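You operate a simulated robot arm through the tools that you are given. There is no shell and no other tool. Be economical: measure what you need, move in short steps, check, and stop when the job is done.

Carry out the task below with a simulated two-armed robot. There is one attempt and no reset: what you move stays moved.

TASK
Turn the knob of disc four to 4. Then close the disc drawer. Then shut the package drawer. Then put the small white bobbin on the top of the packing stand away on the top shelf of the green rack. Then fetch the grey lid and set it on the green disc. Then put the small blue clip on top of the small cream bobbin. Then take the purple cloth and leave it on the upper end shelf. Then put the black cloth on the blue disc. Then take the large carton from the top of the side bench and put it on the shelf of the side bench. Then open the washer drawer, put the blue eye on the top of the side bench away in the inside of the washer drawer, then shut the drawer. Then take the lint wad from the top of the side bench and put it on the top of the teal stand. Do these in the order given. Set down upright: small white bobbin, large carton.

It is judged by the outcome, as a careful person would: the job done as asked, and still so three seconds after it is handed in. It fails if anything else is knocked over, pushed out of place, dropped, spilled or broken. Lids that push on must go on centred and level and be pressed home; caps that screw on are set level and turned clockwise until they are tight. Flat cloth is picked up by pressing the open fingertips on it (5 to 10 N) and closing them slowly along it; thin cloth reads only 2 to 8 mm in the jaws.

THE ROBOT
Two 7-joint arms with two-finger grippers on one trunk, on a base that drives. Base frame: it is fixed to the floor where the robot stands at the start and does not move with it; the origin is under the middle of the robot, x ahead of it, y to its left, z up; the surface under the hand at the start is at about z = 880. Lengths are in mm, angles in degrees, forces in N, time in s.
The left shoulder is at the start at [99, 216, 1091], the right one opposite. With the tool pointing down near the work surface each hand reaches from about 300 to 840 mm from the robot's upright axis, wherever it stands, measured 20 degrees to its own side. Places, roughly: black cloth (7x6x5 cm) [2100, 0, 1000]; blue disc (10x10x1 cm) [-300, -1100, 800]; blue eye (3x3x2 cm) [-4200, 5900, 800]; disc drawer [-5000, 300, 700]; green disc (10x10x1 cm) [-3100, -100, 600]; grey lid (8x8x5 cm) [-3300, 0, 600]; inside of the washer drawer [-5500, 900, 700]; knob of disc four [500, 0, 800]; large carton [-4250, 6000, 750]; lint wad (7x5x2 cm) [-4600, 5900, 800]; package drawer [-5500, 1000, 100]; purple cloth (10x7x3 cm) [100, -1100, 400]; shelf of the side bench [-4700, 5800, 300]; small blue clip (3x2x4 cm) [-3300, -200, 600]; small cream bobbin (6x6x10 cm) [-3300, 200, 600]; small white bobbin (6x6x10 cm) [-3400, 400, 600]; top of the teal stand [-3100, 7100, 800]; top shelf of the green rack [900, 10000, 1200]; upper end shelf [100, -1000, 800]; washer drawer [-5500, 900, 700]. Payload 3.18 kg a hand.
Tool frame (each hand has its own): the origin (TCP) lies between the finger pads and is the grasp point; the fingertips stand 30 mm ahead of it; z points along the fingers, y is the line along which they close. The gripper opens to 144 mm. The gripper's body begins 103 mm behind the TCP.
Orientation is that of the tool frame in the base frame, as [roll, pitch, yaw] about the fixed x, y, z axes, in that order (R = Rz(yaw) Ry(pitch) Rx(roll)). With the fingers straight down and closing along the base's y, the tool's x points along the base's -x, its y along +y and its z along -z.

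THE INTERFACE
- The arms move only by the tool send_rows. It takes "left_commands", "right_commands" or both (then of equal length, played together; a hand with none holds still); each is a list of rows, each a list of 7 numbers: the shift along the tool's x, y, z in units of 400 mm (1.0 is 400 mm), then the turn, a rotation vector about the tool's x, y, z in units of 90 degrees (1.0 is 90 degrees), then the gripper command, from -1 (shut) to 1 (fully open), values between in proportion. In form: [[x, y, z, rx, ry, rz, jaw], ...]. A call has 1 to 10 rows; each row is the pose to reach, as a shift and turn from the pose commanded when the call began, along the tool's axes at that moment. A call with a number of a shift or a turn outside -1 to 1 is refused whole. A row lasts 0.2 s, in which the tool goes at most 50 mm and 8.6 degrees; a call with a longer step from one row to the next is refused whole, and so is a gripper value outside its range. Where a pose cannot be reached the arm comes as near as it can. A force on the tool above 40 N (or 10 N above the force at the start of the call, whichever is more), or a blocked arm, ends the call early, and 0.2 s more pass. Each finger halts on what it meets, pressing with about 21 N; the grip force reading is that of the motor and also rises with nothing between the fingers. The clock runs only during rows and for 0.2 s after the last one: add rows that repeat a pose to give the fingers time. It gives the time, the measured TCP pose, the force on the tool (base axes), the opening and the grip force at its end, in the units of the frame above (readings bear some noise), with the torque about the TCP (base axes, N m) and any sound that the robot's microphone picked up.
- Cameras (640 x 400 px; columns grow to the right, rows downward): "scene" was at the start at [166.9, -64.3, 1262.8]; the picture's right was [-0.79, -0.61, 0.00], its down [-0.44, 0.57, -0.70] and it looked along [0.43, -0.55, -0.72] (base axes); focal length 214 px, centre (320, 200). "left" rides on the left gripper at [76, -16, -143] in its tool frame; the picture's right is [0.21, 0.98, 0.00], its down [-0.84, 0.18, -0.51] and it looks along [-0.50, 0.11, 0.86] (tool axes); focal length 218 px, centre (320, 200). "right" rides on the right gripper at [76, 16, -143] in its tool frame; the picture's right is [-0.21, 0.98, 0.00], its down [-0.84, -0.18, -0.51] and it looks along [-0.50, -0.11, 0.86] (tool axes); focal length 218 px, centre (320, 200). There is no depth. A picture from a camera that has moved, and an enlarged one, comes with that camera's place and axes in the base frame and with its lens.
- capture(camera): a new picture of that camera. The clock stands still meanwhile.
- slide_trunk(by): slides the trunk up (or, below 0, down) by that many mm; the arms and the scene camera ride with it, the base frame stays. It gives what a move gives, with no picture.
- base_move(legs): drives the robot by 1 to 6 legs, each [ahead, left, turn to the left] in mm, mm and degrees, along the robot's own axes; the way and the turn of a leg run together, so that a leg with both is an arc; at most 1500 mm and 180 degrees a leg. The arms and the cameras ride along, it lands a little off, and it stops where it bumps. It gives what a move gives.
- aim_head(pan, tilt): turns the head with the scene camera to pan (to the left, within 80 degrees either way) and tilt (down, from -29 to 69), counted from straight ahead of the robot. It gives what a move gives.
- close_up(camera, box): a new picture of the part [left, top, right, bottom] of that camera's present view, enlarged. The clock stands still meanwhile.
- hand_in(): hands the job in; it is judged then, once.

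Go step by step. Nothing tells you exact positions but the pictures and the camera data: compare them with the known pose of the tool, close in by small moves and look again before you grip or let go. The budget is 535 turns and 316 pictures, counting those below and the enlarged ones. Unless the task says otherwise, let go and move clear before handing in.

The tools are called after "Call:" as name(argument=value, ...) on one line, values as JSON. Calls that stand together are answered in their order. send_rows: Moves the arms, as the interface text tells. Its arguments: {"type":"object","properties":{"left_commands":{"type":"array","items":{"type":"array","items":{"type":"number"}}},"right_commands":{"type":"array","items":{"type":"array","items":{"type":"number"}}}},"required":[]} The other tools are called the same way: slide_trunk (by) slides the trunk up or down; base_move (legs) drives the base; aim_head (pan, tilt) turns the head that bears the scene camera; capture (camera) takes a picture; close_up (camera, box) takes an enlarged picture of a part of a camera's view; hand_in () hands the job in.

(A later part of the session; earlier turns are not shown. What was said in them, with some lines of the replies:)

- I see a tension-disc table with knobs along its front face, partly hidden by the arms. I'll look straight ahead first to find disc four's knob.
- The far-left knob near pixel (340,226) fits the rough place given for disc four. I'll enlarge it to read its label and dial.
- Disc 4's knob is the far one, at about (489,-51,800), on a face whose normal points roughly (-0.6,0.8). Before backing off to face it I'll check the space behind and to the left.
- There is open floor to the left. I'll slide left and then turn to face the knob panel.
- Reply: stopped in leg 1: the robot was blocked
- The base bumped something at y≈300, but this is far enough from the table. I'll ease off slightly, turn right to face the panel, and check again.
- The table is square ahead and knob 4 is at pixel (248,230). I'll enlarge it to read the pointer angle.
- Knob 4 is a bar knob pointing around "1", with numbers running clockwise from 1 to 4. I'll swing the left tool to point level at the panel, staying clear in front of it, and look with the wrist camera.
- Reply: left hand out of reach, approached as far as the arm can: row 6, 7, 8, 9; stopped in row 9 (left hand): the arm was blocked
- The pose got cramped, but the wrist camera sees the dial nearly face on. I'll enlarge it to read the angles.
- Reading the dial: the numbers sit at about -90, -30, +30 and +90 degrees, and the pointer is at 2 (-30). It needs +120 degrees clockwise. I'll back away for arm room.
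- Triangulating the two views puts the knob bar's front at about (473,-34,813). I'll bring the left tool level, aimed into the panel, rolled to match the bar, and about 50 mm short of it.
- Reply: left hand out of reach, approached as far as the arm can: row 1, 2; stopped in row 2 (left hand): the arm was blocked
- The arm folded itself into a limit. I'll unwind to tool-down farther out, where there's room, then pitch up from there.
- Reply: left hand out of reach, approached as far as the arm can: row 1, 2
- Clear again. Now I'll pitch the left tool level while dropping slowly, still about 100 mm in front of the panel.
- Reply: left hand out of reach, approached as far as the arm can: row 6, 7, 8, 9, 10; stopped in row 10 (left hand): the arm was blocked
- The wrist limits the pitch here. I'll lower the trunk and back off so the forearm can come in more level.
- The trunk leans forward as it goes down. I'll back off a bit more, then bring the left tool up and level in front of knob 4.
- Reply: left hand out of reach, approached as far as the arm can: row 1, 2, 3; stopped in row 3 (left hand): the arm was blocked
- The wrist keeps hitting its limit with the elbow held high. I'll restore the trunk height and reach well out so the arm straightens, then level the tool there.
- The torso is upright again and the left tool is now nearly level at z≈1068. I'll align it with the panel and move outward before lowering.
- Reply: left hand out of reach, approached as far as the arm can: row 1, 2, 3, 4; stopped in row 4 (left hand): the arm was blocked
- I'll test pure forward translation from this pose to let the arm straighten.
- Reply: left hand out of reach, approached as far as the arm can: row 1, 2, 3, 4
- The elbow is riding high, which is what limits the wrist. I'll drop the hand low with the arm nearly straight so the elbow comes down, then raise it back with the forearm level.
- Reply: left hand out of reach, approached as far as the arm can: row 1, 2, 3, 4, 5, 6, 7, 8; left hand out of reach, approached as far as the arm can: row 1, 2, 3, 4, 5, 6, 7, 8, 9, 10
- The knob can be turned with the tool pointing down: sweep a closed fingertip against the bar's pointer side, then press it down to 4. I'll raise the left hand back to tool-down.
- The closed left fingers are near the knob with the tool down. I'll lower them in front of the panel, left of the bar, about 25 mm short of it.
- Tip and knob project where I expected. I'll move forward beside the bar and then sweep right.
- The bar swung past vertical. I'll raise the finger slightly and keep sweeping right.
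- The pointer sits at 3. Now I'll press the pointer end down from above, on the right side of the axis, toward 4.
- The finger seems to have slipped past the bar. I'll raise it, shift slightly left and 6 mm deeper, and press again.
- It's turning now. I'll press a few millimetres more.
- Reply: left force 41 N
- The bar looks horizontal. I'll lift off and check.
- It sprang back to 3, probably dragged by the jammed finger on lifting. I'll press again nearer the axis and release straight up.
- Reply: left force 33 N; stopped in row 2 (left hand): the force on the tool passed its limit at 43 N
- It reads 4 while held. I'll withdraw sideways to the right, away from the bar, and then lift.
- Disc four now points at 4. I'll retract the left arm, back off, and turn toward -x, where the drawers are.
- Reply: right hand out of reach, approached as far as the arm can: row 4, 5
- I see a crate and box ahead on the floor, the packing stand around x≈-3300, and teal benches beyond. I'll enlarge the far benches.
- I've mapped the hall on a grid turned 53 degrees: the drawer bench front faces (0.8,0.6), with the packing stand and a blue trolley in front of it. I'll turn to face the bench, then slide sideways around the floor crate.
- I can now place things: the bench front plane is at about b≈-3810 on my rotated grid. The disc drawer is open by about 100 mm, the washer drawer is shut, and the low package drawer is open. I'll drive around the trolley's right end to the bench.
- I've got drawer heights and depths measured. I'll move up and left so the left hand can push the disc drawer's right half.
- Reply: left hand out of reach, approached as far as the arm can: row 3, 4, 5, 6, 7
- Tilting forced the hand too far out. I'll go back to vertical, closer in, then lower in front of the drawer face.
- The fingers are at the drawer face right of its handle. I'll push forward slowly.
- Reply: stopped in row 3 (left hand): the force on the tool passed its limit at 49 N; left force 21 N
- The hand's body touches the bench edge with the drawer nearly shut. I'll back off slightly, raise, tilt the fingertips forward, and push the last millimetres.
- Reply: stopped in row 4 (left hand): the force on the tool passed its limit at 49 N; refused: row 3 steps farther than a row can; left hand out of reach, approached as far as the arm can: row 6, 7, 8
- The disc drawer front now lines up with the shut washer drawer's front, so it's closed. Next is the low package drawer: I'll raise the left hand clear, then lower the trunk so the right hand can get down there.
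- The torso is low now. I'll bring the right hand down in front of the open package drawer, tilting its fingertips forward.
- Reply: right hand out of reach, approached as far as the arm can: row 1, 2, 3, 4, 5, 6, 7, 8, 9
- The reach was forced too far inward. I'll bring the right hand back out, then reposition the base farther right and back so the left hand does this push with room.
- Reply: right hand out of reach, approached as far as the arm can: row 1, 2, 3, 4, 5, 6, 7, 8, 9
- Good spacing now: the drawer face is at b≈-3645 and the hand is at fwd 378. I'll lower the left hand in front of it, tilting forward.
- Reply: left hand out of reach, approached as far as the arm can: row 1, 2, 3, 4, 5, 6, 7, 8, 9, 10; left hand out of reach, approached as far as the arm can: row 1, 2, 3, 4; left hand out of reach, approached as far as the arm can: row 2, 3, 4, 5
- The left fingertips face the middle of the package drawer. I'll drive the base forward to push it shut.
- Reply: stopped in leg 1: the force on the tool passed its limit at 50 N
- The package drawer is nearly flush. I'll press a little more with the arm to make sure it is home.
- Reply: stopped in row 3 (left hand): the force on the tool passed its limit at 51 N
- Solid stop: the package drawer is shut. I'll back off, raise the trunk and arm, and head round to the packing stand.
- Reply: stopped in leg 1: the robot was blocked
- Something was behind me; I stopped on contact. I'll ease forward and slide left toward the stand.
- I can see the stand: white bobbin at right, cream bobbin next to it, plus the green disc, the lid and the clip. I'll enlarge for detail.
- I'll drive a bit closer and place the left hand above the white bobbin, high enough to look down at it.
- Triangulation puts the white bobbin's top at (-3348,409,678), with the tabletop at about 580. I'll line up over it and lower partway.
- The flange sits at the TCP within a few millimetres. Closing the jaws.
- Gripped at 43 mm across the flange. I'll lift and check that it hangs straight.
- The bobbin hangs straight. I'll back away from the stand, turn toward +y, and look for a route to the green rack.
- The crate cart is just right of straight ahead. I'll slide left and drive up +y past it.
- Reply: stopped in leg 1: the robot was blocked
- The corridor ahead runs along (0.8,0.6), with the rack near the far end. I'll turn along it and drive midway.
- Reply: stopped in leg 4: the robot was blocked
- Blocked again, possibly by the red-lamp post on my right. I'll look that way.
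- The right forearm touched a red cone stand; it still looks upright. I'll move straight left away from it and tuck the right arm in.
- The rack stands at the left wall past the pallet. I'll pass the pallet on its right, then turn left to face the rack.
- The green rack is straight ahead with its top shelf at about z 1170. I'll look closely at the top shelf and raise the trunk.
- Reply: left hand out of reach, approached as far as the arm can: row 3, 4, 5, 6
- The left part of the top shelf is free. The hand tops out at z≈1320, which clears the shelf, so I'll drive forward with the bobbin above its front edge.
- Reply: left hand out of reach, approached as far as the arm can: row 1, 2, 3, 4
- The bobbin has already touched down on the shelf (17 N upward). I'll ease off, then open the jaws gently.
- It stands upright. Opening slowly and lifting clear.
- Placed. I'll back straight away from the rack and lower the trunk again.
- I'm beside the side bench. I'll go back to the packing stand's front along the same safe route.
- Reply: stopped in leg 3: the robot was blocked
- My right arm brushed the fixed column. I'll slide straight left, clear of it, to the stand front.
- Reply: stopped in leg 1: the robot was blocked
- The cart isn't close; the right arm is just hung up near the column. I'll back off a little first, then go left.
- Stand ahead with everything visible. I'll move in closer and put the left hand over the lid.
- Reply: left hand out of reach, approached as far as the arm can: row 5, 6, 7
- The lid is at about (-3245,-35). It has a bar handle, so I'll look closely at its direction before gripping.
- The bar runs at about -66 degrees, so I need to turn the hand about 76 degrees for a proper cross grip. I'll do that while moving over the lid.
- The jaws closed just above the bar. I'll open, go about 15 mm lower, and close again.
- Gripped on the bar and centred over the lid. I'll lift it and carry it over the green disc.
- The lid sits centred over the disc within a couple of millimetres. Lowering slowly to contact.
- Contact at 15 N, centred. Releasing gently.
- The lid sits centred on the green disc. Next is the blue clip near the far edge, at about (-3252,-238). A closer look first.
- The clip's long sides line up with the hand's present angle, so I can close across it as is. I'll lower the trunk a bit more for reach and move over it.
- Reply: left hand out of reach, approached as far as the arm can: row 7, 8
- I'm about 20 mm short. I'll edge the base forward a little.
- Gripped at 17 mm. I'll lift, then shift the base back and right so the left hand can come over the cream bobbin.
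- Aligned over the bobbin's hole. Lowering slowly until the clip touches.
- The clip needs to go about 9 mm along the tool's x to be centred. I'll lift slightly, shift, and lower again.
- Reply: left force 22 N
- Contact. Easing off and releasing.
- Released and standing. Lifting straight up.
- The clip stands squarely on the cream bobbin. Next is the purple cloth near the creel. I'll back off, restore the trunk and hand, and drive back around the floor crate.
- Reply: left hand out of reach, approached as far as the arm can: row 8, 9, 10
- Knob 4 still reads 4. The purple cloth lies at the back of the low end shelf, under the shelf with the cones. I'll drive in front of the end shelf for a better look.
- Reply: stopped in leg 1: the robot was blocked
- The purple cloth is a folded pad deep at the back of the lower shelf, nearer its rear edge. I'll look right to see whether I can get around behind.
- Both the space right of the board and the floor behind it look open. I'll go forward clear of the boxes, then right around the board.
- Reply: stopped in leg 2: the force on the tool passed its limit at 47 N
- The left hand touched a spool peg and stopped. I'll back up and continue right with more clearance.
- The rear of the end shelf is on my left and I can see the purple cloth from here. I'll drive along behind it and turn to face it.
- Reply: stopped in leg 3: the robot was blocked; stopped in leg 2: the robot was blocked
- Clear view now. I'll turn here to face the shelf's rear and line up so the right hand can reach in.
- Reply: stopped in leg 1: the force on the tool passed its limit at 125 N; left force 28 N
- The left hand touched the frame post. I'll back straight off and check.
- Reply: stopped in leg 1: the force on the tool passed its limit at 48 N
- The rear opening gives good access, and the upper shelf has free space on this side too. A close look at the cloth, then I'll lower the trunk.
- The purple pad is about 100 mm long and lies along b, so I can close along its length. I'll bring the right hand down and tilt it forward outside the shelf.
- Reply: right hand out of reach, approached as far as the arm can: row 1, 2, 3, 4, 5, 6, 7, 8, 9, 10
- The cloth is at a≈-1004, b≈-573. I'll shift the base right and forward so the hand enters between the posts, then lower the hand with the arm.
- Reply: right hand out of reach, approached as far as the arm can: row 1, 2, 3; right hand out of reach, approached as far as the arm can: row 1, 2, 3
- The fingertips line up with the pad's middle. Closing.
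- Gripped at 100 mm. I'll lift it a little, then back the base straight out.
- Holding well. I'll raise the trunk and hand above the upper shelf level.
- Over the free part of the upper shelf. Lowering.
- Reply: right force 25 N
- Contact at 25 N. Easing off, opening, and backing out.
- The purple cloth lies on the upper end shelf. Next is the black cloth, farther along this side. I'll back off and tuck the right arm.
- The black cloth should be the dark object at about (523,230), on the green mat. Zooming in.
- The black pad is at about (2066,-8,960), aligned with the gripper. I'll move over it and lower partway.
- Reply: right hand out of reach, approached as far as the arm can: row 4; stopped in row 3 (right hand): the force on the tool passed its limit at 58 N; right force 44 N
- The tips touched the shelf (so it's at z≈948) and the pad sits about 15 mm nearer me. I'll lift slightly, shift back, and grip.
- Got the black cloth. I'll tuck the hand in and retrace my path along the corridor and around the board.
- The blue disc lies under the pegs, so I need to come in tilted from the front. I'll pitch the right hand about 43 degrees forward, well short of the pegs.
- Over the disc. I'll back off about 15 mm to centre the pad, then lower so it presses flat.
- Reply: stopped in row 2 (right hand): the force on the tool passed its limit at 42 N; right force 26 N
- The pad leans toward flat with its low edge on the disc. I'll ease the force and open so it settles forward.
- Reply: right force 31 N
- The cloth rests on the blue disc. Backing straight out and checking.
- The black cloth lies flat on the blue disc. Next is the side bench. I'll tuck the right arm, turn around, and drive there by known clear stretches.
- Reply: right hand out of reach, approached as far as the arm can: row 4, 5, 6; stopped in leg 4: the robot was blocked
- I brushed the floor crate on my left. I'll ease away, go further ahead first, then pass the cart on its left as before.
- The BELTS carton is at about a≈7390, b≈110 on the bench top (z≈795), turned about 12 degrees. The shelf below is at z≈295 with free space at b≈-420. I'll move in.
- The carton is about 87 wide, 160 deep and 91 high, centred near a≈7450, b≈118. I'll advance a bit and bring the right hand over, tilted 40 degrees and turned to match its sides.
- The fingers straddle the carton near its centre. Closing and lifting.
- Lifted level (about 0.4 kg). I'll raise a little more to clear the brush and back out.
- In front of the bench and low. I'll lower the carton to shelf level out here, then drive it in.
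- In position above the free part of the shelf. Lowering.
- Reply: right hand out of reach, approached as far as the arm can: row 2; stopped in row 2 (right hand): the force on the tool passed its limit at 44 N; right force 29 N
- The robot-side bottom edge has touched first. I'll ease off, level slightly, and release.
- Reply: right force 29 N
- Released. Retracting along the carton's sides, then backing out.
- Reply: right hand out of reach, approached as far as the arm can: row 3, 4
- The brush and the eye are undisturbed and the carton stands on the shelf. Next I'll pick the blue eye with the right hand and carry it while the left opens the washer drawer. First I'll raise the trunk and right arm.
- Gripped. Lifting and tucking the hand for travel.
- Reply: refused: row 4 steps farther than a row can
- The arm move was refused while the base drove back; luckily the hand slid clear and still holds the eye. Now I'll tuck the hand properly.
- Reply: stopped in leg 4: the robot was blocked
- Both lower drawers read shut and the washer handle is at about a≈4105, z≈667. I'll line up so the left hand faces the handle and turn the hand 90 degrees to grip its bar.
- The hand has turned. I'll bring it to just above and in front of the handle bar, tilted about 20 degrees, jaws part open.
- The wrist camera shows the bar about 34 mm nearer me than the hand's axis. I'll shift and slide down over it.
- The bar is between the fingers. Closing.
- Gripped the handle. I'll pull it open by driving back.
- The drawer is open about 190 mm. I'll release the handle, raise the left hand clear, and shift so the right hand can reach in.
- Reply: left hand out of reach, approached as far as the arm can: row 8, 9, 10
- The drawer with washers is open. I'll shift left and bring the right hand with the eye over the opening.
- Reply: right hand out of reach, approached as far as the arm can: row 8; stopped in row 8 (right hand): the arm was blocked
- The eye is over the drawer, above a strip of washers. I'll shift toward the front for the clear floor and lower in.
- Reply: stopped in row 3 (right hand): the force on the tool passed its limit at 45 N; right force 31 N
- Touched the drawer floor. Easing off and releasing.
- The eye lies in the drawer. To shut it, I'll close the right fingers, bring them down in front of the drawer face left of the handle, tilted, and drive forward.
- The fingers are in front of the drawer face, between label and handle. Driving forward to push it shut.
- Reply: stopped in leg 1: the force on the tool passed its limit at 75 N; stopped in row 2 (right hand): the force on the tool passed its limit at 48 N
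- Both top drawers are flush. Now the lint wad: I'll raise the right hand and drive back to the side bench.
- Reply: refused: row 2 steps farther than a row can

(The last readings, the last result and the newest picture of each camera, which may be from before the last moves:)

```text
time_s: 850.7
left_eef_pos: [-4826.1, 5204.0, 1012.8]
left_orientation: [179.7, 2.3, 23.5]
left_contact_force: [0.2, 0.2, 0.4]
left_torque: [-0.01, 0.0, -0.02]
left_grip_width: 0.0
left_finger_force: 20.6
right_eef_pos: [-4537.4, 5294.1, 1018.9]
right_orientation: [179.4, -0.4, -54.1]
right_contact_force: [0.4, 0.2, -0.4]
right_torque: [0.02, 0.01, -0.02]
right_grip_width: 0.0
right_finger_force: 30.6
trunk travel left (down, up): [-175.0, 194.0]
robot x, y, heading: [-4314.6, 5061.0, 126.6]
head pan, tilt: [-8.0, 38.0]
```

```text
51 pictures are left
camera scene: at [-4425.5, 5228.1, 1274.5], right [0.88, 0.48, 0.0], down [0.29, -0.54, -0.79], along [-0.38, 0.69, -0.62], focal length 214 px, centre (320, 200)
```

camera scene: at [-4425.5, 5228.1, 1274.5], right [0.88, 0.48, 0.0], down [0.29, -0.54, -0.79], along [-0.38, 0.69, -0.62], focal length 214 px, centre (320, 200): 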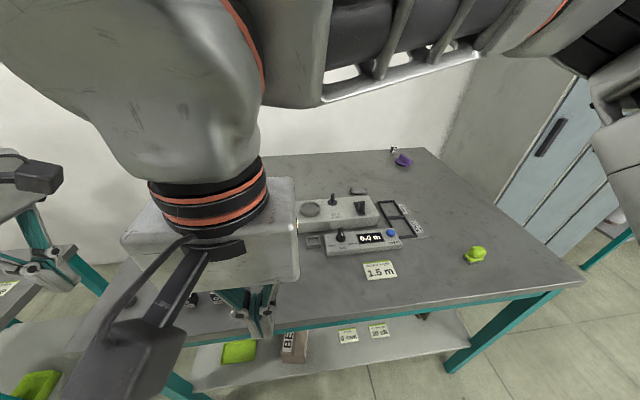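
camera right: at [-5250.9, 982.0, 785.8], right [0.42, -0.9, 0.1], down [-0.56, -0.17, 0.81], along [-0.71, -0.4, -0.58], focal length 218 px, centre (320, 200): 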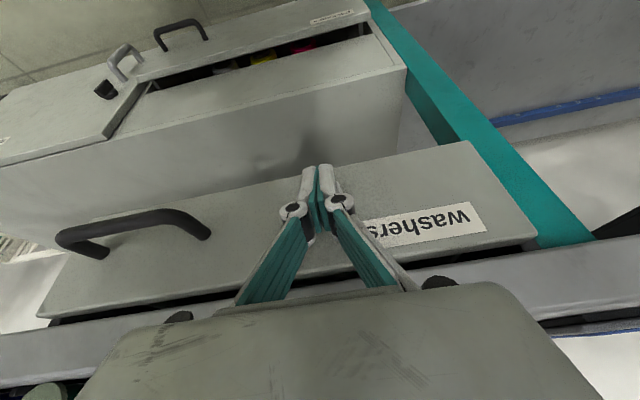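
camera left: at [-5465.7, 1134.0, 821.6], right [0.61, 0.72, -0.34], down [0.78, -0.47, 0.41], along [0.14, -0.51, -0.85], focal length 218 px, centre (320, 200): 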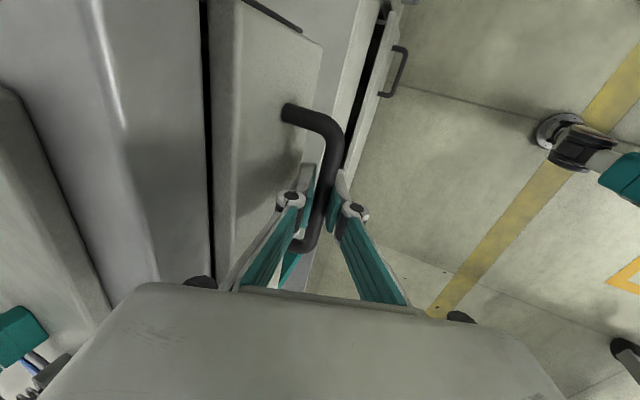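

Call:
close_up(camera="scene", box=[330, 175, 400, 215])

Call:
slide_trunk(by=-120)

```text
9.14 times, centred on (365, 195) of scene
camera zoom: at [-4425.5, 5228.1, 1274.5], right [0.88, 0.48, 0.0], down [0.29, -0.54, -0.79], along [-0.38, 0.69, -0.62], focal length 1961 px, centre (-91, 246)
```

zoom: 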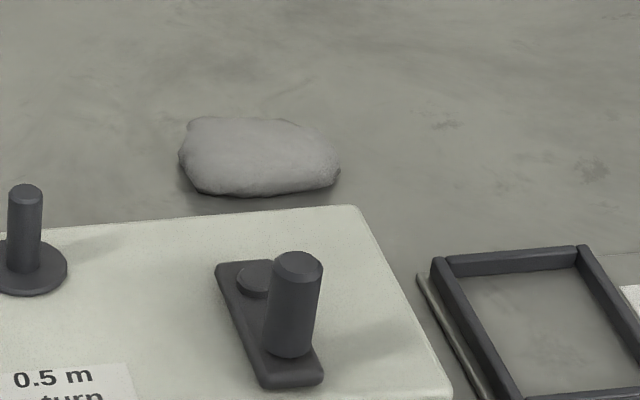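

```text
time_s: 851.5
left_eef_pos: [-4828.5, 5208.3, 942.3]
left_orientation: [177.7, 1.8, 23.5]
left_contact_force: [0.5, 0.3, 0.1]
left_torque: [-0.04, -0.02, 0.01]
left_grip_width: 0.1
left_finger_force: 21.2
right_eef_pos: [-4545.0, 5303.4, 953.1]
right_orientation: [179.1, -2.3, -54.8]
right_contact_force: [-0.5, 0.2, 0.1]
right_torque: [-0.03, -0.04, 0.04]
right_grip_width: 0.1
right_finger_force: 30.8
trunk travel left (down, up): [-120.0, 250.0]
robot x, y, heading: [-4314.0, 5056.1, 126.3]
head pan, tilt: [-8.0, 38.0]
stopped: the force on the tool passed its limit at 67 N (the readings are from after the stop); the commanded pose is now the measured one
```

Something touched a hand as the trunk lowered, probably the left hand on a cone. I'll raise back up and look.

Call:
slide_trunk(by=55)

Call:
capture(camera="left")

```text
time_s: 852.5
left_eef_pos: [-4828.4, 5205.9, 1000.8]
left_orientation: [177.8, 1.9, 23.5]
left_contact_force: [-0.6, 1.0, -1.2]
left_torque: [0.01, -0.01, -0.04]
left_grip_width: 0.1
left_finger_force: 21.4
right_eef_pos: [-4545.0, 5301.8, 1009.1]
right_orientation: [179.2, -2.1, -54.8]
right_contact_force: [-0.1, 0.6, 0.8]
right_torque: [-0.02, -0.01, 0.0]
right_grip_width: 0.0
right_finger_force: 30.1
trunk travel left (down, up): [-175.0, 195.0]
robot x, y, heading: [-4310.8, 5057.0, 126.5]
head pan, tilt: [-8.0, 38.0]
```

```text
49 pictures are left
camera left: at [-4765.0, 5258.9, 1139.6], right [0.58, -0.81, 0.03], down [-0.69, -0.48, 0.54], along [-0.42, -0.34, -0.84], focal length 218 px, centre (320, 200)
```

left: 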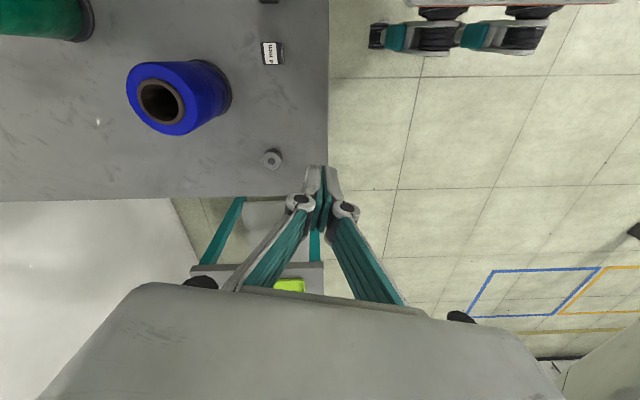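

Cones are fine; it was likely the hands near my own body. I'll first extend the right hand toward the wad, then lower.

Call:
send_rows(right_commands=[[-0.06, -0.1, 0, 0, 0, 0, -0.5], [-0.14, -0.19, 0, 0, 0, 0, -0.2], [-0.22, -0.28, 0, 0, 0, 0, 0], [-0.31, -0.36, 0, 0, 0, 0, 0.1], [-0.4, -0.44, 0, 0, 0, 0, 0.1], [-0.49, -0.51, 0, 0, 0, 0, 0.1], [-0.59, -0.57, 0, 0, 0, 0, 0.1], [-0.69, -0.62, 0, 0, 0, 0, 0.1], [-0.79, -0.67, 0.02, 0, 0, 0, 0.1], [-0.89, -0.69, 0.04, 0, 0, 0, 0.1]])

Call:
slide_trunk(by=-80)

Call:
capture(camera="right")

```text
time_s: 854.7
left_eef_pos: [-4827.3, 5204.6, 1002.8]
left_orientation: [178.0, 1.9, 23.5]
left_contact_force: [0.2, -0.2, -0.2]
left_torque: [0.05, 0.0, -0.02]
left_grip_width: 0.0
left_finger_force: 21.2
right_eef_pos: [-4514.2, 5734.6, 985.1]
right_orientation: [179.1, -1.8, -54.8]
right_contact_force: [0.1, -0.7, -0.4]
right_torque: [0.02, 0.0, 0.0]
right_grip_width: 79.2
right_finger_force: 0.0
right hand out of reach, approached as far as the arm can: row 10
trunk travel left (down, up): [-175.0, 195.0]
robot x, y, heading: [-4313.0, 5057.9, 126.4]
head pan, tilt: [-8.0, 38.0]
```

```text
time_s: 855.8
left_eef_pos: [-4826.1, 5204.7, 923.2]
left_orientation: [178.3, 1.9, 23.5]
left_contact_force: [1.2, -0.1, 0.5]
left_torque: [0.06, 0.02, -0.03]
left_grip_width: 0.0
left_finger_force: 20.9
right_eef_pos: [-4513.8, 5731.4, 904.2]
right_orientation: [179.2, -1.7, -54.9]
right_contact_force: [-0.2, -0.7, 0.5]
right_torque: [0.03, 0.01, 0.02]
right_grip_width: 87.6
right_finger_force: 0.4
trunk travel left (down, up): [-95.0, 275.0]
robot x, y, heading: [-4314.2, 5056.5, 126.6]
head pan, tilt: [-8.0, 38.0]
```

```text
48 pictures are left
camera right: at [-4483.7, 5664.8, 1049.4], right [-0.92, -0.39, 0.01], down [-0.34, 0.81, 0.48], along [-0.19, 0.44, -0.88], focal length 218 px, centre (320, 200)
```

right: 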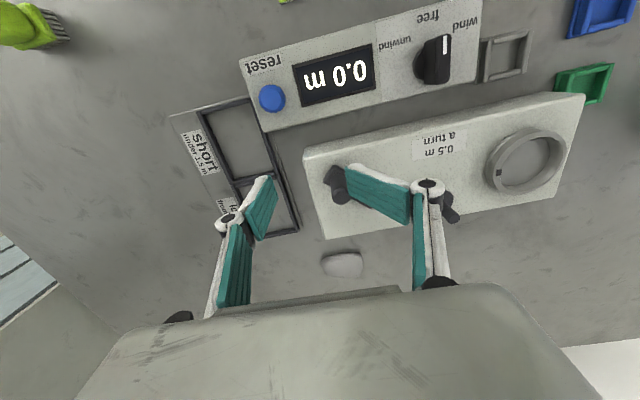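

A finger is close to the control lever. I'll raise first, then move over the wad.

Call:
send_rows(right_commands=[[0, 0, -0.08, 0, 0, 0, 0.1], [0, 0, -0.16, 0, 0, 0, 0.1], [0, 0, -0.2, 0, 0, 0, 0.1], [-0.1, -0.01, -0.2, 0, 0, 0, 0.1], [-0.2, -0.02, -0.2, 0, 0, 0, 0.1], [-0.3, -0.025, -0.2, 0, 0, 0, 0.1], [-0.4, -0.025, -0.2, 0, 0, 0, 0.1], [-0.435, -0.025, -0.2, 0, 0, 0, 0.1]])

Call:
capture(camera="right")

```text
time_s: 857.6
left_eef_pos: [-4826.4, 5211.8, 920.3]
left_orientation: [177.5, 2.1, 23.4]
left_contact_force: [1.6, 2.1, 0.2]
left_torque: [-0.3, 0.08, 0.01]
left_grip_width: 0.0
left_finger_force: 21.3
right_eef_pos: [-4562.3, 5790.1, 926.9]
right_orientation: [178.7, 0.1, -57.4]
right_contact_force: [1.3, 2.3, -2.2]
right_torque: [-0.32, 0.11, 0.04]
right_grip_width: 79.0
right_finger_force: 0.1
right hand out of reach, approached as far as the arm can: row 4, 5, 6, 7, 8
trunk travel left (down, up): [-95.0, 275.0]
robot x, y, heading: [-4312.7, 5058.2, 126.6]
head pan, tilt: [-8.0, 38.0]
```

```text
47 pictures are left
camera right: at [-4531.9, 5719.8, 1069.6], right [-0.94, -0.35, 0.02], down [-0.29, 0.81, 0.5], along [-0.2, 0.47, -0.86], focal length 218 px, centre (320, 200)
```

right: 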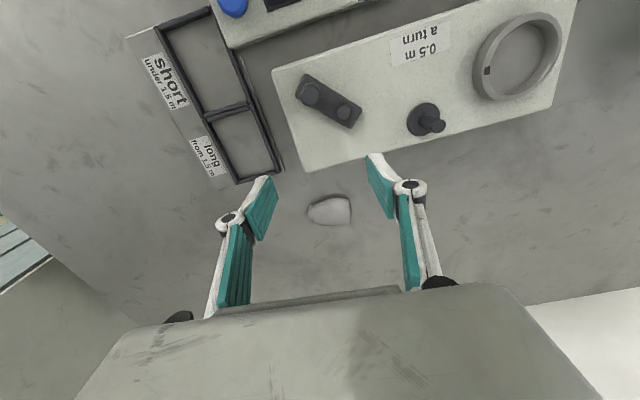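

Call:
send_rows(left_commands=[[0, 0, -0.08, 0, 0, 0, -1], [0, 0, -0.16, 0, 0, 0, -1], [0.03, 0, -0.24, 0, 0, 0, -1]])

Call:
base_move(legs=[[48, 0, 0.3]])

Call:
send_rows(right_commands=[[-0.04, -0.01, 0, 0, 0, -0.01, 0.1], [-0.08, -0.02, 0.03, 0, 0, -0.02, 0.1], [-0.12, -0.03, 0.06, 0, 0, -0.03, 0.1], [-0.13, -0.03, 0.1, 0, 0, -0.04, 0.1]])

Call:
capture(camera="right")

```text
time_s: 858.4
left_eef_pos: [-4814.2, 5216.1, 1018.8]
left_orientation: [178.0, 2.0, 23.5]
left_contact_force: [0.1, 0.3, 0.6]
left_torque: [-0.01, 0.02, -0.01]
left_grip_width: 0.0
left_finger_force: 21.1
right_eef_pos: [-4564.0, 5784.3, 935.9]
right_orientation: [178.8, 0.7, -57.1]
right_contact_force: [0.4, -0.1, 0.2]
right_torque: [0.0, 0.01, 0.0]
right_grip_width: 79.0
right_finger_force: 0.1
trunk travel left (down, up): [-95.0, 275.0]
robot x, y, heading: [-4311.9, 5057.7, 126.7]
head pan, tilt: [-8.0, 38.0]
```

```text
time_s: 859.4
left_eef_pos: [-4844.0, 5251.9, 1017.8]
left_orientation: [178.1, 1.9, 23.7]
left_contact_force: [0.0, 0.8, -0.7]
left_torque: [-0.03, -0.05, 0.0]
left_grip_width: 0.1
left_finger_force: 21.3
right_eef_pos: [-4595.7, 5820.5, 935.4]
right_orientation: [179.0, 0.6, -56.8]
right_contact_force: [-0.4, 0.1, 0.1]
right_torque: [-0.01, -0.04, -0.01]
right_grip_width: 79.1
right_finger_force: 0.0
trunk travel left (down, up): [-95.0, 275.0]
robot x, y, heading: [-4341.7, 5096.2, 126.8]
head pan, tilt: [-8.0, 38.0]
```

```text
time_s: 860.4
left_eef_pos: [-4843.1, 5251.9, 1017.2]
left_orientation: [178.0, 1.9, 23.8]
left_contact_force: [0.4, 0.1, 1.3]
left_torque: [-0.01, 0.02, 0.0]
left_grip_width: 0.1
left_finger_force: 21.1
right_eef_pos: [-4597.2, 5821.3, 935.9]
right_orientation: [179.0, 0.5, -56.7]
right_contact_force: [0.4, 0.0, -0.3]
right_torque: [-0.02, -0.01, 0.0]
right_grip_width: 79.2
right_finger_force: 0.2
right hand out of reach, approached as far as the arm can: row 1, 2, 3, 4
trunk travel left (down, up): [-95.0, 275.0]
robot x, y, heading: [-4342.1, 5098.6, 126.6]
head pan, tilt: [-8.0, 38.0]
```

```text
46 pictures are left
camera right: at [-4565.5, 5749.2, 1077.4], right [-0.93, -0.36, 0.02], down [-0.3, 0.8, 0.51], along [-0.2, 0.47, -0.86], focal length 218 px, centre (320, 200)
```

right: 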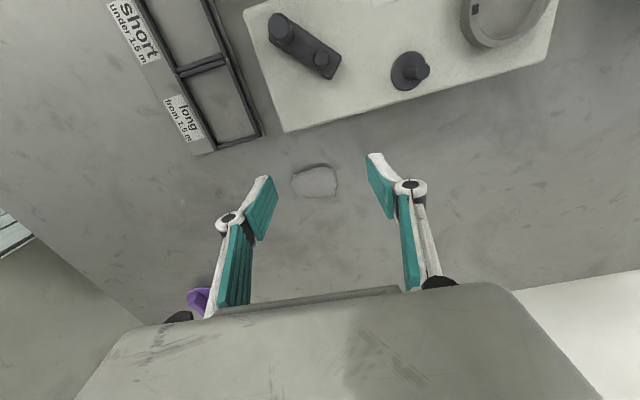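

Call:
slide_trunk(by=-70)

Call:
send_rows(right_commands=[[-0.04, -0.02, 0, 0, 0, 0, 0.1], [-0.08, -0.04, 0, 0, 0, 0, 0.1], [-0.125, -0.055, 0, 0, 0, 0, 0.1], [-0.125, -0.055, 0, 0, 0, 0, 0.1]])

Call:
capture(camera="right")

```text
time_s: 861.4
left_eef_pos: [-4842.5, 5250.3, 949.6]
left_orientation: [178.1, 1.9, 23.8]
left_contact_force: [0.6, 0.4, 0.2]
left_torque: [0.0, 0.02, -0.01]
left_grip_width: 0.0
left_finger_force: 21.2
right_eef_pos: [-4596.3, 5818.7, 867.5]
right_orientation: [178.9, 0.8, -56.8]
right_contact_force: [0.7, 0.3, 1.0]
right_torque: [0.04, 0.02, 0.01]
right_grip_width: 79.2
right_finger_force: 0.0
trunk travel left (down, up): [-25.0, 345.0]
robot x, y, heading: [-4343.2, 5099.0, 126.5]
head pan, tilt: [-8.0, 38.0]
```

```text
time_s: 862.4
left_eef_pos: [-4842.9, 5251.8, 947.7]
left_orientation: [178.0, 1.8, 23.9]
left_contact_force: [0.5, -0.5, 0.7]
left_torque: [-0.02, -0.02, 0.01]
left_grip_width: 0.0
left_finger_force: 21.0
right_eef_pos: [-4601.2, 5855.6, 865.6]
right_orientation: [178.9, 0.6, -56.9]
right_contact_force: [1.8, -0.2, 0.2]
right_torque: [0.05, 0.0, 0.0]
right_grip_width: 79.3
right_finger_force: 0.0
right hand out of reach, approached as far as the arm can: row 3, 4
trunk travel left (down, up): [-25.0, 345.0]
robot x, y, heading: [-4339.8, 5096.1, 126.7]
head pan, tilt: [-8.0, 38.0]
```

```text
45 pictures are left
camera right: at [-4570.2, 5783.0, 1006.8], right [-0.93, -0.36, 0.02], down [-0.3, 0.8, 0.51], along [-0.2, 0.47, -0.86], focal length 218 px, centre (320, 200)
```

right: 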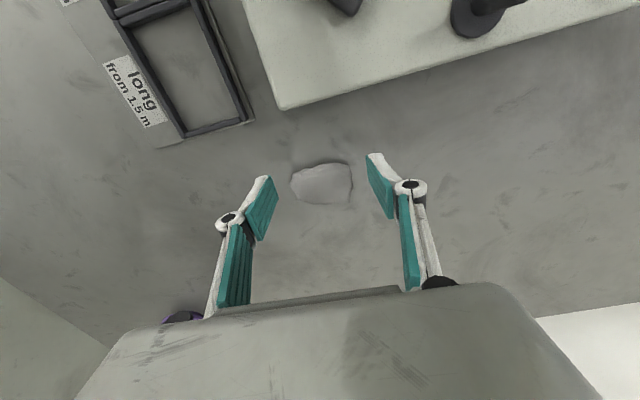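

Call:
send_rows(right_commands=[[-0.01, 0, 0.03, 0, 0, 0, 0.15], [-0.02, 0, 0.06, 0, 0, 0, 0.15], [-0.04, 0, 0.075, 0, 0, 0, 0.15], [-0.055, 0, 0.08, 0, 0, 0, 0.15], [-0.055, 0, 0.08, 0, 0, 0, 0.15]])

Call:
close_up(camera="right", box=[220, 110, 420, 250])

```text
time_s: 863.6
left_eef_pos: [-4842.3, 5251.4, 947.5]
left_orientation: [178.0, 1.9, 23.8]
left_contact_force: [1.2, -0.9, 0.6]
left_torque: [0.0, 0.01, -0.01]
left_grip_width: 0.2
left_finger_force: 20.7
right_eef_pos: [-4609.6, 5868.2, 836.2]
right_orientation: [179.1, 0.5, -56.7]
right_contact_force: [0.1, -1.0, 0.7]
right_torque: [0.05, 0.02, -0.01]
right_grip_width: 82.8
right_finger_force: 0.1
right hand out of reach, approached as far as the arm can: row 4, 5
trunk travel left (down, up): [-25.0, 345.0]
robot x, y, heading: [-4340.8, 5098.9, 126.8]
head pan, tilt: [-8.0, 38.0]
```

```text
2.86 times, centred on (320, 180) of right
camera zoom: at [-4579.1, 5796.4, 977.7], right [-0.93, -0.36, 0.02], down [-0.3, 0.8, 0.51], along [-0.2, 0.47, -0.86], focal length 624 px, centre (320, 257)
```

zoom: 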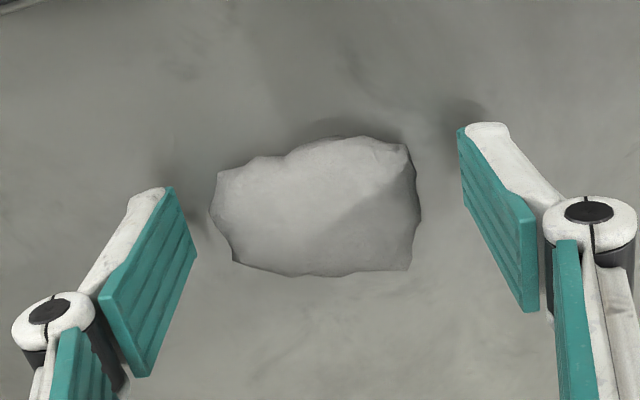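

Well aligned now. Lowering the last few millimetres and closing gently.

Call:
send_rows(right_commands=[[-0.005, 0, 0.01, 0, 0, 0, 0.15], [-0.005, 0, 0.02, 0, 0, 0, 0.15], [-0.005, 0, 0.02, 0, 0, 0, -0.05], [-0.005, 0, 0.02, 0, 0, 0, -0.2], [-0.005, 0, 0.02, 0, 0, 0, -0.4], [-0.005, 0, 0.02, 0, 0, 0, -0.5], [-0.005, 0, 0.02, 0, 0, 0, -0.5]])

Call:
close_up(camera="right", box=[220, 110, 420, 250])

```text
time_s: 865.2
left_eef_pos: [-4842.4, 5251.7, 948.0]
left_orientation: [178.1, 1.9, 23.8]
left_contact_force: [0.3, -0.2, -0.1]
left_torque: [0.0, 0.04, 0.04]
left_grip_width: 0.2
left_finger_force: 20.8
right_eef_pos: [-4610.5, 5870.1, 829.4]
right_orientation: [178.8, 0.9, -56.8]
right_contact_force: [1.1, 6.0, 16.8]
right_torque: [0.32, -0.43, 0.14]
right_grip_width: 65.0
right_finger_force: 21.3
trunk travel left (down, up): [-25.0, 345.0]
robot x, y, heading: [-4342.0, 5094.8, 127.0]
head pan, tilt: [-8.0, 38.0]
```

```text
2.86 times, centred on (320, 180) of right
camera zoom: at [-4579.8, 5797.3, 971.4], right [-0.93, -0.36, 0.02], down [-0.3, 0.8, 0.52], along [-0.2, 0.48, -0.86], focal length 624 px, centre (320, 257)
```

zoom: 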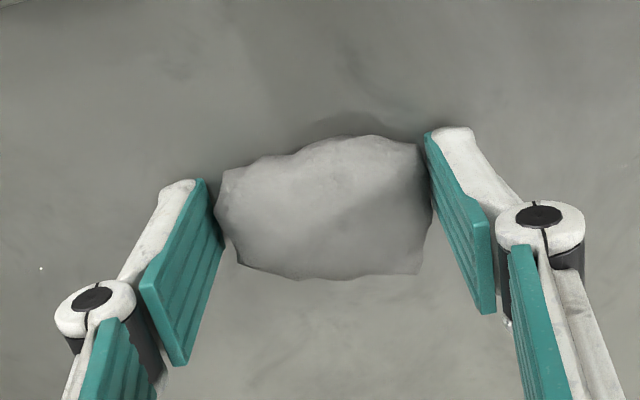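

Call:
send_rows(right_commands=[[0, 0, -0.03, 0, 0, 0, -0.7], [0, 0, -0.08, 0, 0, 0, -0.7], [0, 0, -0.14, 0, 0, 0, -0.7], [0, 0, -0.2, 0, 0, 0, -0.7]])

Call:
capture(camera="right")

```text
time_s: 866.2
left_eef_pos: [-4841.4, 5251.5, 948.6]
left_orientation: [178.1, 1.8, 23.8]
left_contact_force: [0.3, -0.7, 0.4]
left_torque: [-0.04, 0.02, 0.02]
left_grip_width: 0.0
left_finger_force: 20.7
right_eef_pos: [-4596.6, 5864.2, 856.1]
right_orientation: [178.9, 0.8, -56.9]
right_contact_force: [0.2, 0.2, 0.0]
right_torque: [0.0, -0.03, 0.01]
right_grip_width: 64.7
right_finger_force: 20.9
right hand out of reach, approached as far as the arm can: row 2, 3, 4
trunk travel left (down, up): [-25.0, 345.0]
robot x, y, heading: [-4345.5, 5095.6, 126.7]
head pan, tilt: [-8.0, 38.0]
```

```text
42 pictures are left
camera right: at [-4564.9, 5792.1, 996.6], right [-0.93, -0.36, 0.02], down [-0.3, 0.8, 0.52], along [-0.2, 0.48, -0.86], focal length 218 px, centre (320, 200)
```

right: 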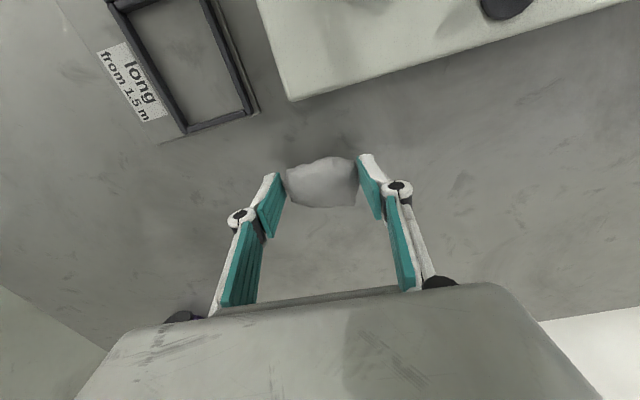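

The wad is held. I'll raise the trunk to clear the machine and back away.

Call:
slide_trunk(by=150)

Call:
base_move(legs=[[-450, 0, 0]])

Call:
aim_head(pan=-50, tilt=25)

Call:
capture(camera="scene")

```text
time_s: 868.0
left_eef_pos: [-4843.6, 5251.9, 1096.5]
left_orientation: [177.9, 1.9, 23.8]
left_contact_force: [-1.1, 0.4, 0.0]
left_torque: [-0.04, -0.02, 0.0]
left_grip_width: 0.3
left_finger_force: 21.0
right_eef_pos: [-4513.9, 5755.6, 1325.2]
right_orientation: [176.6, 32.2, -57.8]
right_contact_force: [-0.7, -0.2, 0.3]
right_torque: [0.0, -0.03, 0.03]
right_grip_width: 64.7
right_finger_force: 21.1
trunk travel left (down, up): [-175.0, 195.0]
robot x, y, heading: [-4340.2, 5096.9, 126.8]
head pan, tilt: [-8.0, 38.0]
```

```text
time_s: 870.8
left_eef_pos: [-4566.0, 4880.6, 1098.8]
left_orientation: [178.0, 1.9, 23.7]
left_contact_force: [0.7, -0.2, 0.9]
left_torque: [0.01, 0.02, -0.01]
left_grip_width: 0.2
left_finger_force: 21.5
right_eef_pos: [-4233.9, 5382.8, 1326.2]
right_orientation: [176.6, 32.3, -57.8]
right_contact_force: [-0.2, 0.1, -0.8]
right_torque: [0.01, 0.02, -0.01]
right_grip_width: 64.6
right_finger_force: 20.9
trunk travel left (down, up): [-175.0, 195.0]
robot x, y, heading: [-4061.8, 4723.8, 126.7]
head pan, tilt: [-8.0, 38.0]
```

```text
time_s: 871.9
left_eef_pos: [-4564.9, 4881.0, 1097.6]
left_orientation: [178.0, 1.9, 23.8]
left_contact_force: [-0.4, 0.5, 0.5]
left_torque: [-0.01, -0.02, 0.03]
left_grip_width: 0.1
left_finger_force: 21.3
right_eef_pos: [-4235.0, 5382.9, 1326.1]
right_orientation: [176.7, 32.3, -57.8]
right_contact_force: [-0.6, 0.6, 0.0]
right_torque: [0.0, 0.0, -0.01]
right_grip_width: 64.5
right_finger_force: 21.5
trunk travel left (down, up): [-175.0, 195.0]
robot x, y, heading: [-4066.0, 4723.4, 126.7]
head pan, tilt: [-50.0, 25.0]
```

```text
41 pictures are left
camera scene: at [-4114.4, 4908.2, 1294.3], right [0.97, -0.23, 0.0], down [-0.1, -0.41, -0.91], along [0.21, 0.88, -0.42], focal length 214 px, centre (320, 200)
```

scene: 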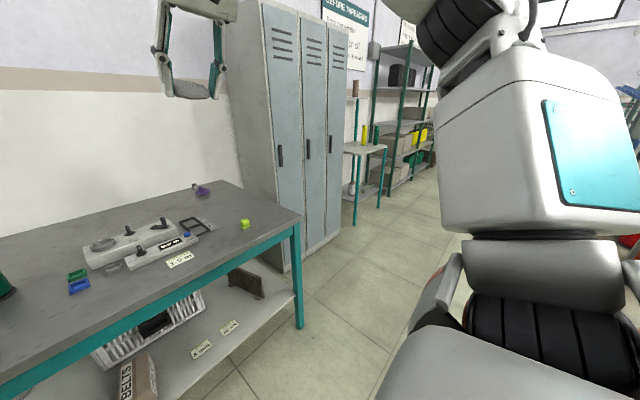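

Still holding the wad. I'll bring the hand down to a travel pose and slide right along to the teal stand.

Call:
send_rows(right_commands=[[0.08, 0, 0.044, 0, 0.036, 0, -0.7], [0.16, 0, 0.088, 0, 0.072, 0, -0.7], [0.24, 0, 0.132, 0, 0.107, 0, -0.7], [0.32, 0, 0.176, 0, 0.143, 0, -0.7], [0.4, 0, 0.22, 0, 0.179, 0, -0.7], [0.48, 0, 0.264, 0, 0.215, 0, -0.7], [0.56, 0, 0.308, 0, 0.25, 0, -0.7], [0.64, 0, 0.352, 0, 0.286, 0, -0.7], [0.72, 0, 0.396, 0, 0.322, 0, -0.7], [0.8, 0, 0.44, 0, 0.358, 0, -0.7]])

Call:
base_move(legs=[[0, -1000, 0.2], [0, -950, 0]])

Call:
aim_head(pan=-10, tilt=25)

Call:
capture(camera="scene")

```text
time_s: 874.0
left_eef_pos: [-4565.8, 4880.9, 1097.5]
left_orientation: [178.0, 1.9, 23.6]
left_contact_force: [-0.5, -0.2, -0.3]
left_torque: [-0.05, 0.0, 0.01]
left_grip_width: 0.0
left_finger_force: 21.3
right_eef_pos: [-4151.4, 5226.5, 1006.5]
right_orientation: [177.2, 0.2, -56.0]
right_contact_force: [0.9, -0.5, -0.3]
right_torque: [0.0, -0.03, -0.02]
right_grip_width: 64.7
right_finger_force: 21.4
trunk travel left (down, up): [-175.0, 195.0]
robot x, y, heading: [-4061.7, 4724.3, 126.8]
head pan, tilt: [-50.0, 25.0]
```

```text
time_s: 891.4
left_eef_pos: [-2965.1, 6025.8, 1098.4]
left_orientation: [178.0, 1.8, 21.7]
left_contact_force: [0.3, -0.2, 0.7]
left_torque: [0.01, 0.0, 0.02]
left_grip_width: 0.0
left_finger_force: 20.5
right_eef_pos: [-2540.5, 6355.9, 1007.6]
right_orientation: [177.1, 0.1, -58.0]
right_contact_force: [0.3, 0.5, -0.3]
right_torque: [-0.05, 0.0, 0.03]
right_grip_width: 64.1
right_finger_force: 21.1
trunk travel left (down, up): [-175.0, 195.0]
robot x, y, heading: [-2469.8, 5849.3, 124.6]
head pan, tilt: [-50.0, 25.0]
```

```text
time_s: 892.5
left_eef_pos: [-2966.0, 6024.9, 1096.9]
left_orientation: [178.0, 1.9, 21.8]
left_contact_force: [0.1, -0.4, -0.4]
left_torque: [0.02, 0.04, 0.0]
left_grip_width: 0.0
left_finger_force: 21.3
right_eef_pos: [-2540.6, 6356.5, 1006.8]
right_orientation: [177.1, 0.2, -58.1]
right_contact_force: [-0.2, 0.1, 1.0]
right_torque: [0.02, 0.0, 0.02]
right_grip_width: 64.3
right_finger_force: 21.0
trunk travel left (down, up): [-175.0, 195.0]
robot x, y, heading: [-2471.4, 5848.6, 124.6]
head pan, tilt: [-10.0, 25.0]
```

```text
40 pictures are left
camera scene: at [-2576.8, 6032.1, 1294.4], right [0.91, 0.42, 0.0], down [0.18, -0.38, -0.91], along [-0.38, 0.82, -0.42], focal length 214 px, centre (320, 200)
```

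scene: 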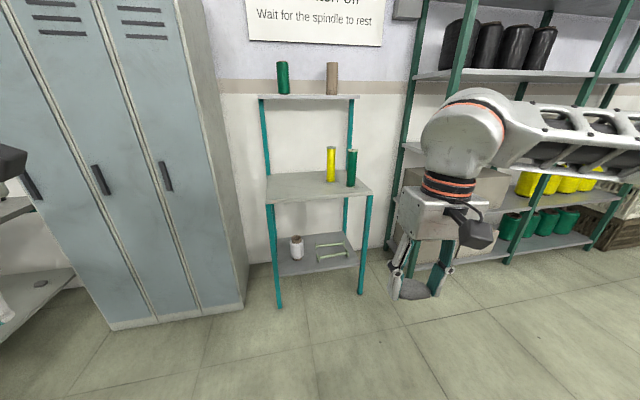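

The teal stand's top (z≈805) is free at its left front, around a≈7545, b≈1643. I'll retract the left hand, line up, and approach.

Call:
send_rows(left_commands=[[0.02, 0.07, 0, 0, 0, 0, -1], [0.04, 0.14, 0, 0, 0, 0, -1], [0.06, 0.21, 0, 0, 0, 0, -1], [0.08, 0.28, 0, 0, 0, 0, -1]])

Call:
base_move(legs=[[0, 120, 2.5], [620, 0, 0]])

Call:
aim_head(pan=-15, tilt=35)

Call:
capture(camera="scene")

```text
time_s: 893.5
left_eef_pos: [-2894.3, 5933.8, 1100.3]
left_orientation: [177.9, 1.9, 21.8]
left_contact_force: [0.5, 0.8, 0.1]
left_torque: [0.05, 0.01, 0.02]
left_grip_width: 0.0
left_finger_force: 20.8
right_eef_pos: [-2539.5, 6356.3, 1006.2]
right_orientation: [177.1, 0.3, -58.1]
right_contact_force: [0.4, 0.0, 0.4]
right_torque: [0.0, 0.0, 0.0]
right_grip_width: 64.2
right_finger_force: 20.8
trunk travel left (down, up): [-175.0, 195.0]
robot x, y, heading: [-2470.5, 5853.3, 124.4]
head pan, tilt: [-10.0, 25.0]
```

```text
time_s: 898.4
left_eef_pos: [-3374.5, 6343.7, 1100.4]
left_orientation: [178.1, 1.9, 23.9]
left_contact_force: [-0.4, 0.0, 0.5]
left_torque: [-0.03, -0.02, 0.02]
left_grip_width: 0.1
left_finger_force: 21.9
right_eef_pos: [-3037.6, 6778.5, 1007.7]
right_orientation: [177.1, 0.2, -55.8]
right_contact_force: [0.9, -0.7, -0.4]
right_torque: [0.0, 0.0, 0.02]
right_grip_width: 64.0
right_finger_force: 21.0
trunk travel left (down, up): [-175.0, 195.0]
robot x, y, heading: [-2947.1, 6275.9, 126.8]
head pan, tilt: [-10.0, 25.0]
```

```text
time_s: 899.1
left_eef_pos: [-3373.8, 6342.7, 1100.1]
left_orientation: [178.0, 1.9, 24.1]
left_contact_force: [-0.4, 0.0, -0.5]
left_torque: [0.01, -0.02, -0.01]
left_grip_width: 0.0
left_finger_force: 20.7
right_eef_pos: [-3038.4, 6777.7, 1007.5]
right_orientation: [177.1, 0.1, -55.8]
right_contact_force: [0.0, -0.6, 0.1]
right_torque: [0.02, -0.01, -0.01]
right_grip_width: 64.1
right_finger_force: 21.2
trunk travel left (down, up): [-175.0, 195.0]
robot x, y, heading: [-2949.9, 6279.2, 126.8]
head pan, tilt: [-15.0, 35.0]
```

```text
39 pictures are left
camera scene: at [-3052.3, 6452.7, 1278.7], right [0.93, 0.37, 0.0], down [0.21, -0.53, -0.82], along [-0.31, 0.76, -0.57], focal length 214 px, centre (320, 200)
```

scene: 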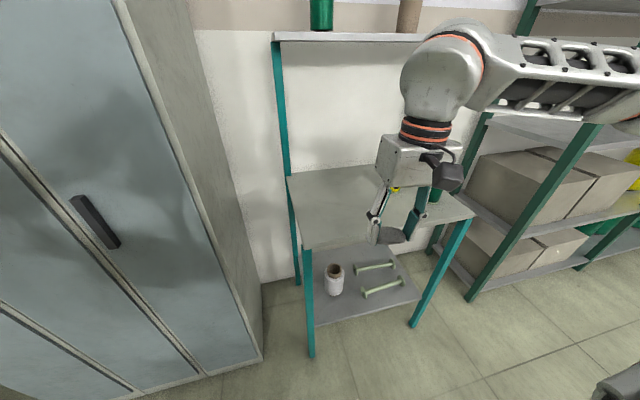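

Call:
base_move(legs=[[100, 0, 0]])

Call:
send_rows(right_commands=[[-0.1, 0, 0, 0, 0, 0, -0.7], [-0.2, 0, 0, 0, 0, 0, -0.7], [-0.3, 0, 0.04, 0, 0, 0, -0.7], [-0.4, 0, 0.08, 0, 0, 0, -0.7], [-0.5, 0, 0.13, 0, 0, 0, -0.7], [-0.53, 0, 0.22, 0, 0, 0, -0.7], [-0.53, 0, 0.32, 0, 0, 0, -0.7], [-0.53, 0, 0.36, 0, 0, 0, -0.7]])

Call:
capture(camera="right")

Call:
capture(camera="scene")

```text
time_s: 900.2
left_eef_pos: [-3433.9, 6423.2, 1099.3]
left_orientation: [177.9, 1.9, 23.8]
left_contact_force: [-0.6, 0.2, -0.2]
left_torque: [-0.03, -0.05, -0.05]
left_grip_width: 0.0
left_finger_force: 20.7
right_eef_pos: [-3095.7, 6858.0, 1006.9]
right_orientation: [177.1, 0.2, -55.9]
right_contact_force: [0.3, -0.7, 0.3]
right_torque: [-0.02, 0.0, 0.01]
right_grip_width: 64.2
right_finger_force: 21.2
trunk travel left (down, up): [-175.0, 195.0]
robot x, y, heading: [-3001.2, 6358.3, 126.9]
head pan, tilt: [-15.0, 35.0]
```

```text
time_s: 902.0
left_eef_pos: [-3433.2, 6422.5, 1100.0]
left_orientation: [178.0, 1.8, 23.8]
left_contact_force: [-0.7, 0.2, 0.4]
left_torque: [0.01, 0.05, -0.02]
left_grip_width: 0.3
left_finger_force: 21.0
right_eef_pos: [-3220.6, 7028.9, 863.9]
right_orientation: [177.1, 0.2, -55.8]
right_contact_force: [0.7, 0.6, -1.1]
right_torque: [-0.03, 0.0, 0.02]
right_grip_width: 64.0
right_finger_force: 20.7
trunk travel left (down, up): [-175.0, 195.0]
robot x, y, heading: [-3005.5, 6355.2, 126.8]
head pan, tilt: [-15.0, 35.0]
```

```text
38 pictures are left
camera right: at [-3184.6, 6961.0, 1006.0], right [-0.93, -0.38, 0.05], down [-0.3, 0.81, 0.5], along [-0.23, 0.45, -0.86], focal length 218 px, centre (320, 200)
```

right: 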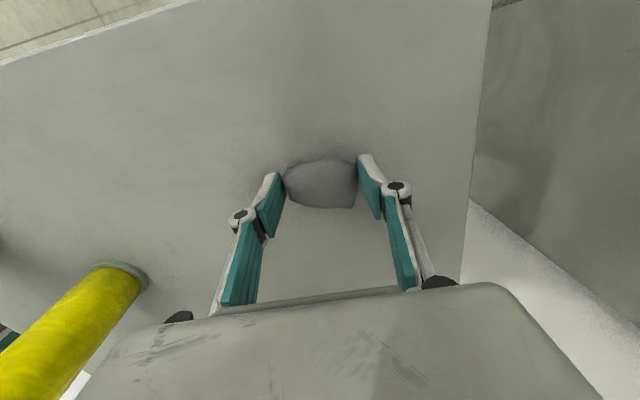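

```text
37 pictures are left
camera scene: at [-3111.0, 6531.5, 1278.6], right [0.93, 0.37, 0.0], down [0.21, -0.53, -0.82], along [-0.3, 0.76, -0.57], focal length 214 px, centre (320, 200)
```

scene: 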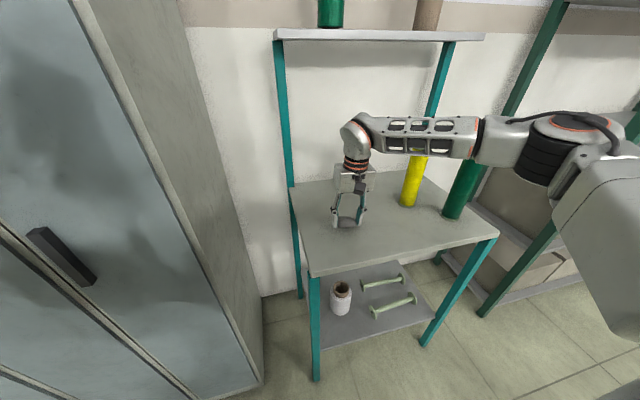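

Over the stand top with good clearance from the cylinders. Lowering to contact.

Call:
send_rows(right_commands=[[0, 0, 0.025, 0, 0, 0, -0.7], [0, 0, 0.045, 0, 0, 0, -0.7], [0, 0, 0.06, 0, 0, 0, -0.7], [0, 0, 0.07, 0, 0, 0, -0.7], [0, 0, 0.08, 0, 0, 0, -0.7], [0, 0, 0.08, 0, 0, 0, -0.7]])

```text
time_s: 902.9
left_eef_pos: [-3432.0, 6420.8, 1101.4]
left_orientation: [178.2, 1.9, 23.7]
left_contact_force: [-0.1, 0.7, 0.0]
left_torque: [0.03, -0.03, -0.03]
left_grip_width: 0.1
left_finger_force: 21.1
right_eef_pos: [-3219.1, 7029.4, 849.9]
right_orientation: [176.7, 0.8, -56.3]
right_contact_force: [9.4, -7.3, 27.9]
right_torque: [0.23, -1.24, -0.43]
right_grip_width: 64.4
right_finger_force: 21.1
trunk travel left (down, up): [-175.0, 195.0]
robot x, y, heading: [-3001.5, 6354.0, 126.5]
head pan, tilt: [-15.0, 35.0]
stopped in row 4 (right hand): the force on the tool passed its limit at 43 N (the readings are from after the stop); the commanded pose is now the measured one
```

Contact. Easing off and releasing.

Call:
send_rows(right_commands=[[0, 0, -0.008, 0, 0, 0, -0.7], [0, 0, -0.01, 0, 0, 0, -0.05], [0, 0, -0.01, 0, 0, 0, 0.1], [0, 0, -0.01, 0, 0, 0, 0.2], [0, 0, -0.06, 0, 0, 0, 0.2], [0, 0, -0.14, 0, 0, 0, 0.2], [0, 0, -0.24, 0, 0, 0, 0.2], [0, 0, -0.34, 0, 0, 0, 0.2]])

Call:
capture(camera="right")

```text
time_s: 904.7
left_eef_pos: [-3432.8, 6421.6, 1099.8]
left_orientation: [178.0, 2.0, 23.8]
left_contact_force: [0.0, -0.6, 0.6]
left_torque: [0.02, 0.0, -0.01]
left_grip_width: 0.0
left_finger_force: 21.1
right_eef_pos: [-3215.1, 7033.9, 979.0]
right_orientation: [177.0, 0.6, -56.0]
right_contact_force: [0.5, -0.7, 0.3]
right_torque: [0.02, -0.04, -0.01]
right_grip_width: 86.4
right_finger_force: 0.1
trunk travel left (down, up): [-175.0, 195.0]
robot x, y, heading: [-3005.0, 6354.2, 126.8]
head pan, tilt: [-15.0, 35.0]
```

```text
36 pictures are left
camera right: at [-3180.2, 6966.5, 1122.9], right [-0.93, -0.37, 0.05], down [-0.3, 0.81, 0.51], along [-0.23, 0.45, -0.86], focal length 218 px, centre (320, 200)
```

right: 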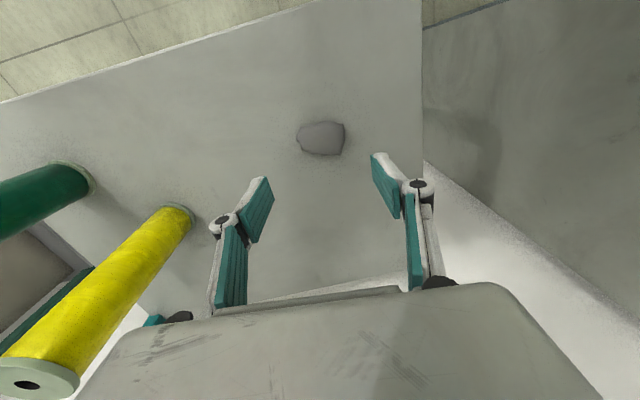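

The wad lies on the teal stand's top. Backing clear.

Call:
base_move(legs=[[-400, 0, 0]])

Call:
capture(camera="scene")

```text
time_s: 907.1
left_eef_pos: [-3195.1, 6104.6, 1099.6]
left_orientation: [178.0, 1.8, 23.7]
left_contact_force: [-0.4, -0.7, 0.0]
left_torque: [0.04, 0.02, 0.02]
left_grip_width: 0.1
left_finger_force: 21.4
right_eef_pos: [-2978.1, 6718.5, 978.3]
right_orientation: [177.0, 0.5, -56.1]
right_contact_force: [1.1, 0.2, 0.4]
right_torque: [-0.03, 0.03, 0.01]
right_grip_width: 86.2
right_finger_force: 0.1
trunk travel left (down, up): [-175.0, 195.0]
robot x, y, heading: [-2765.7, 6043.8, 126.7]
head pan, tilt: [-15.0, 35.0]
```

```text
35 pictures are left
camera scene: at [-2872.9, 6214.0, 1278.6], right [0.93, 0.37, 0.0], down [0.21, -0.53, -0.82], along [-0.3, 0.76, -0.57], focal length 214 px, centre (320, 200)
```

scene: 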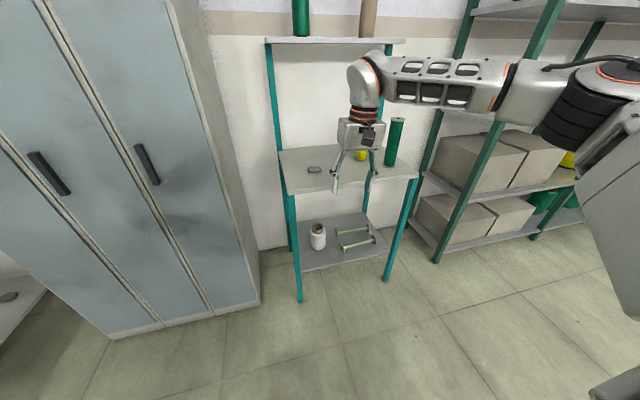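

Every item has been worked through in order, and the lint wad rests on the teal stand with both hands clear. Handing in.

Call:
hand_in()

```text
The job is handed in.
```

I did all eleven parts in the order you gave and handed the job in. I checked each one in the pictures as I finished it, but I have no verdict on the result yet.

While driving I bumped or brushed a few things:
- **By base or arm:** the floor crate, the blue trolley, the red cone stand and a fixed column.
- **By hand:** a post and a spool peg on the creel frame.

The robot stopped at each contact. What I could see afterwards looked upright and in place, but I did not re-check whether the floor crate or the trolley had shifted slightly.
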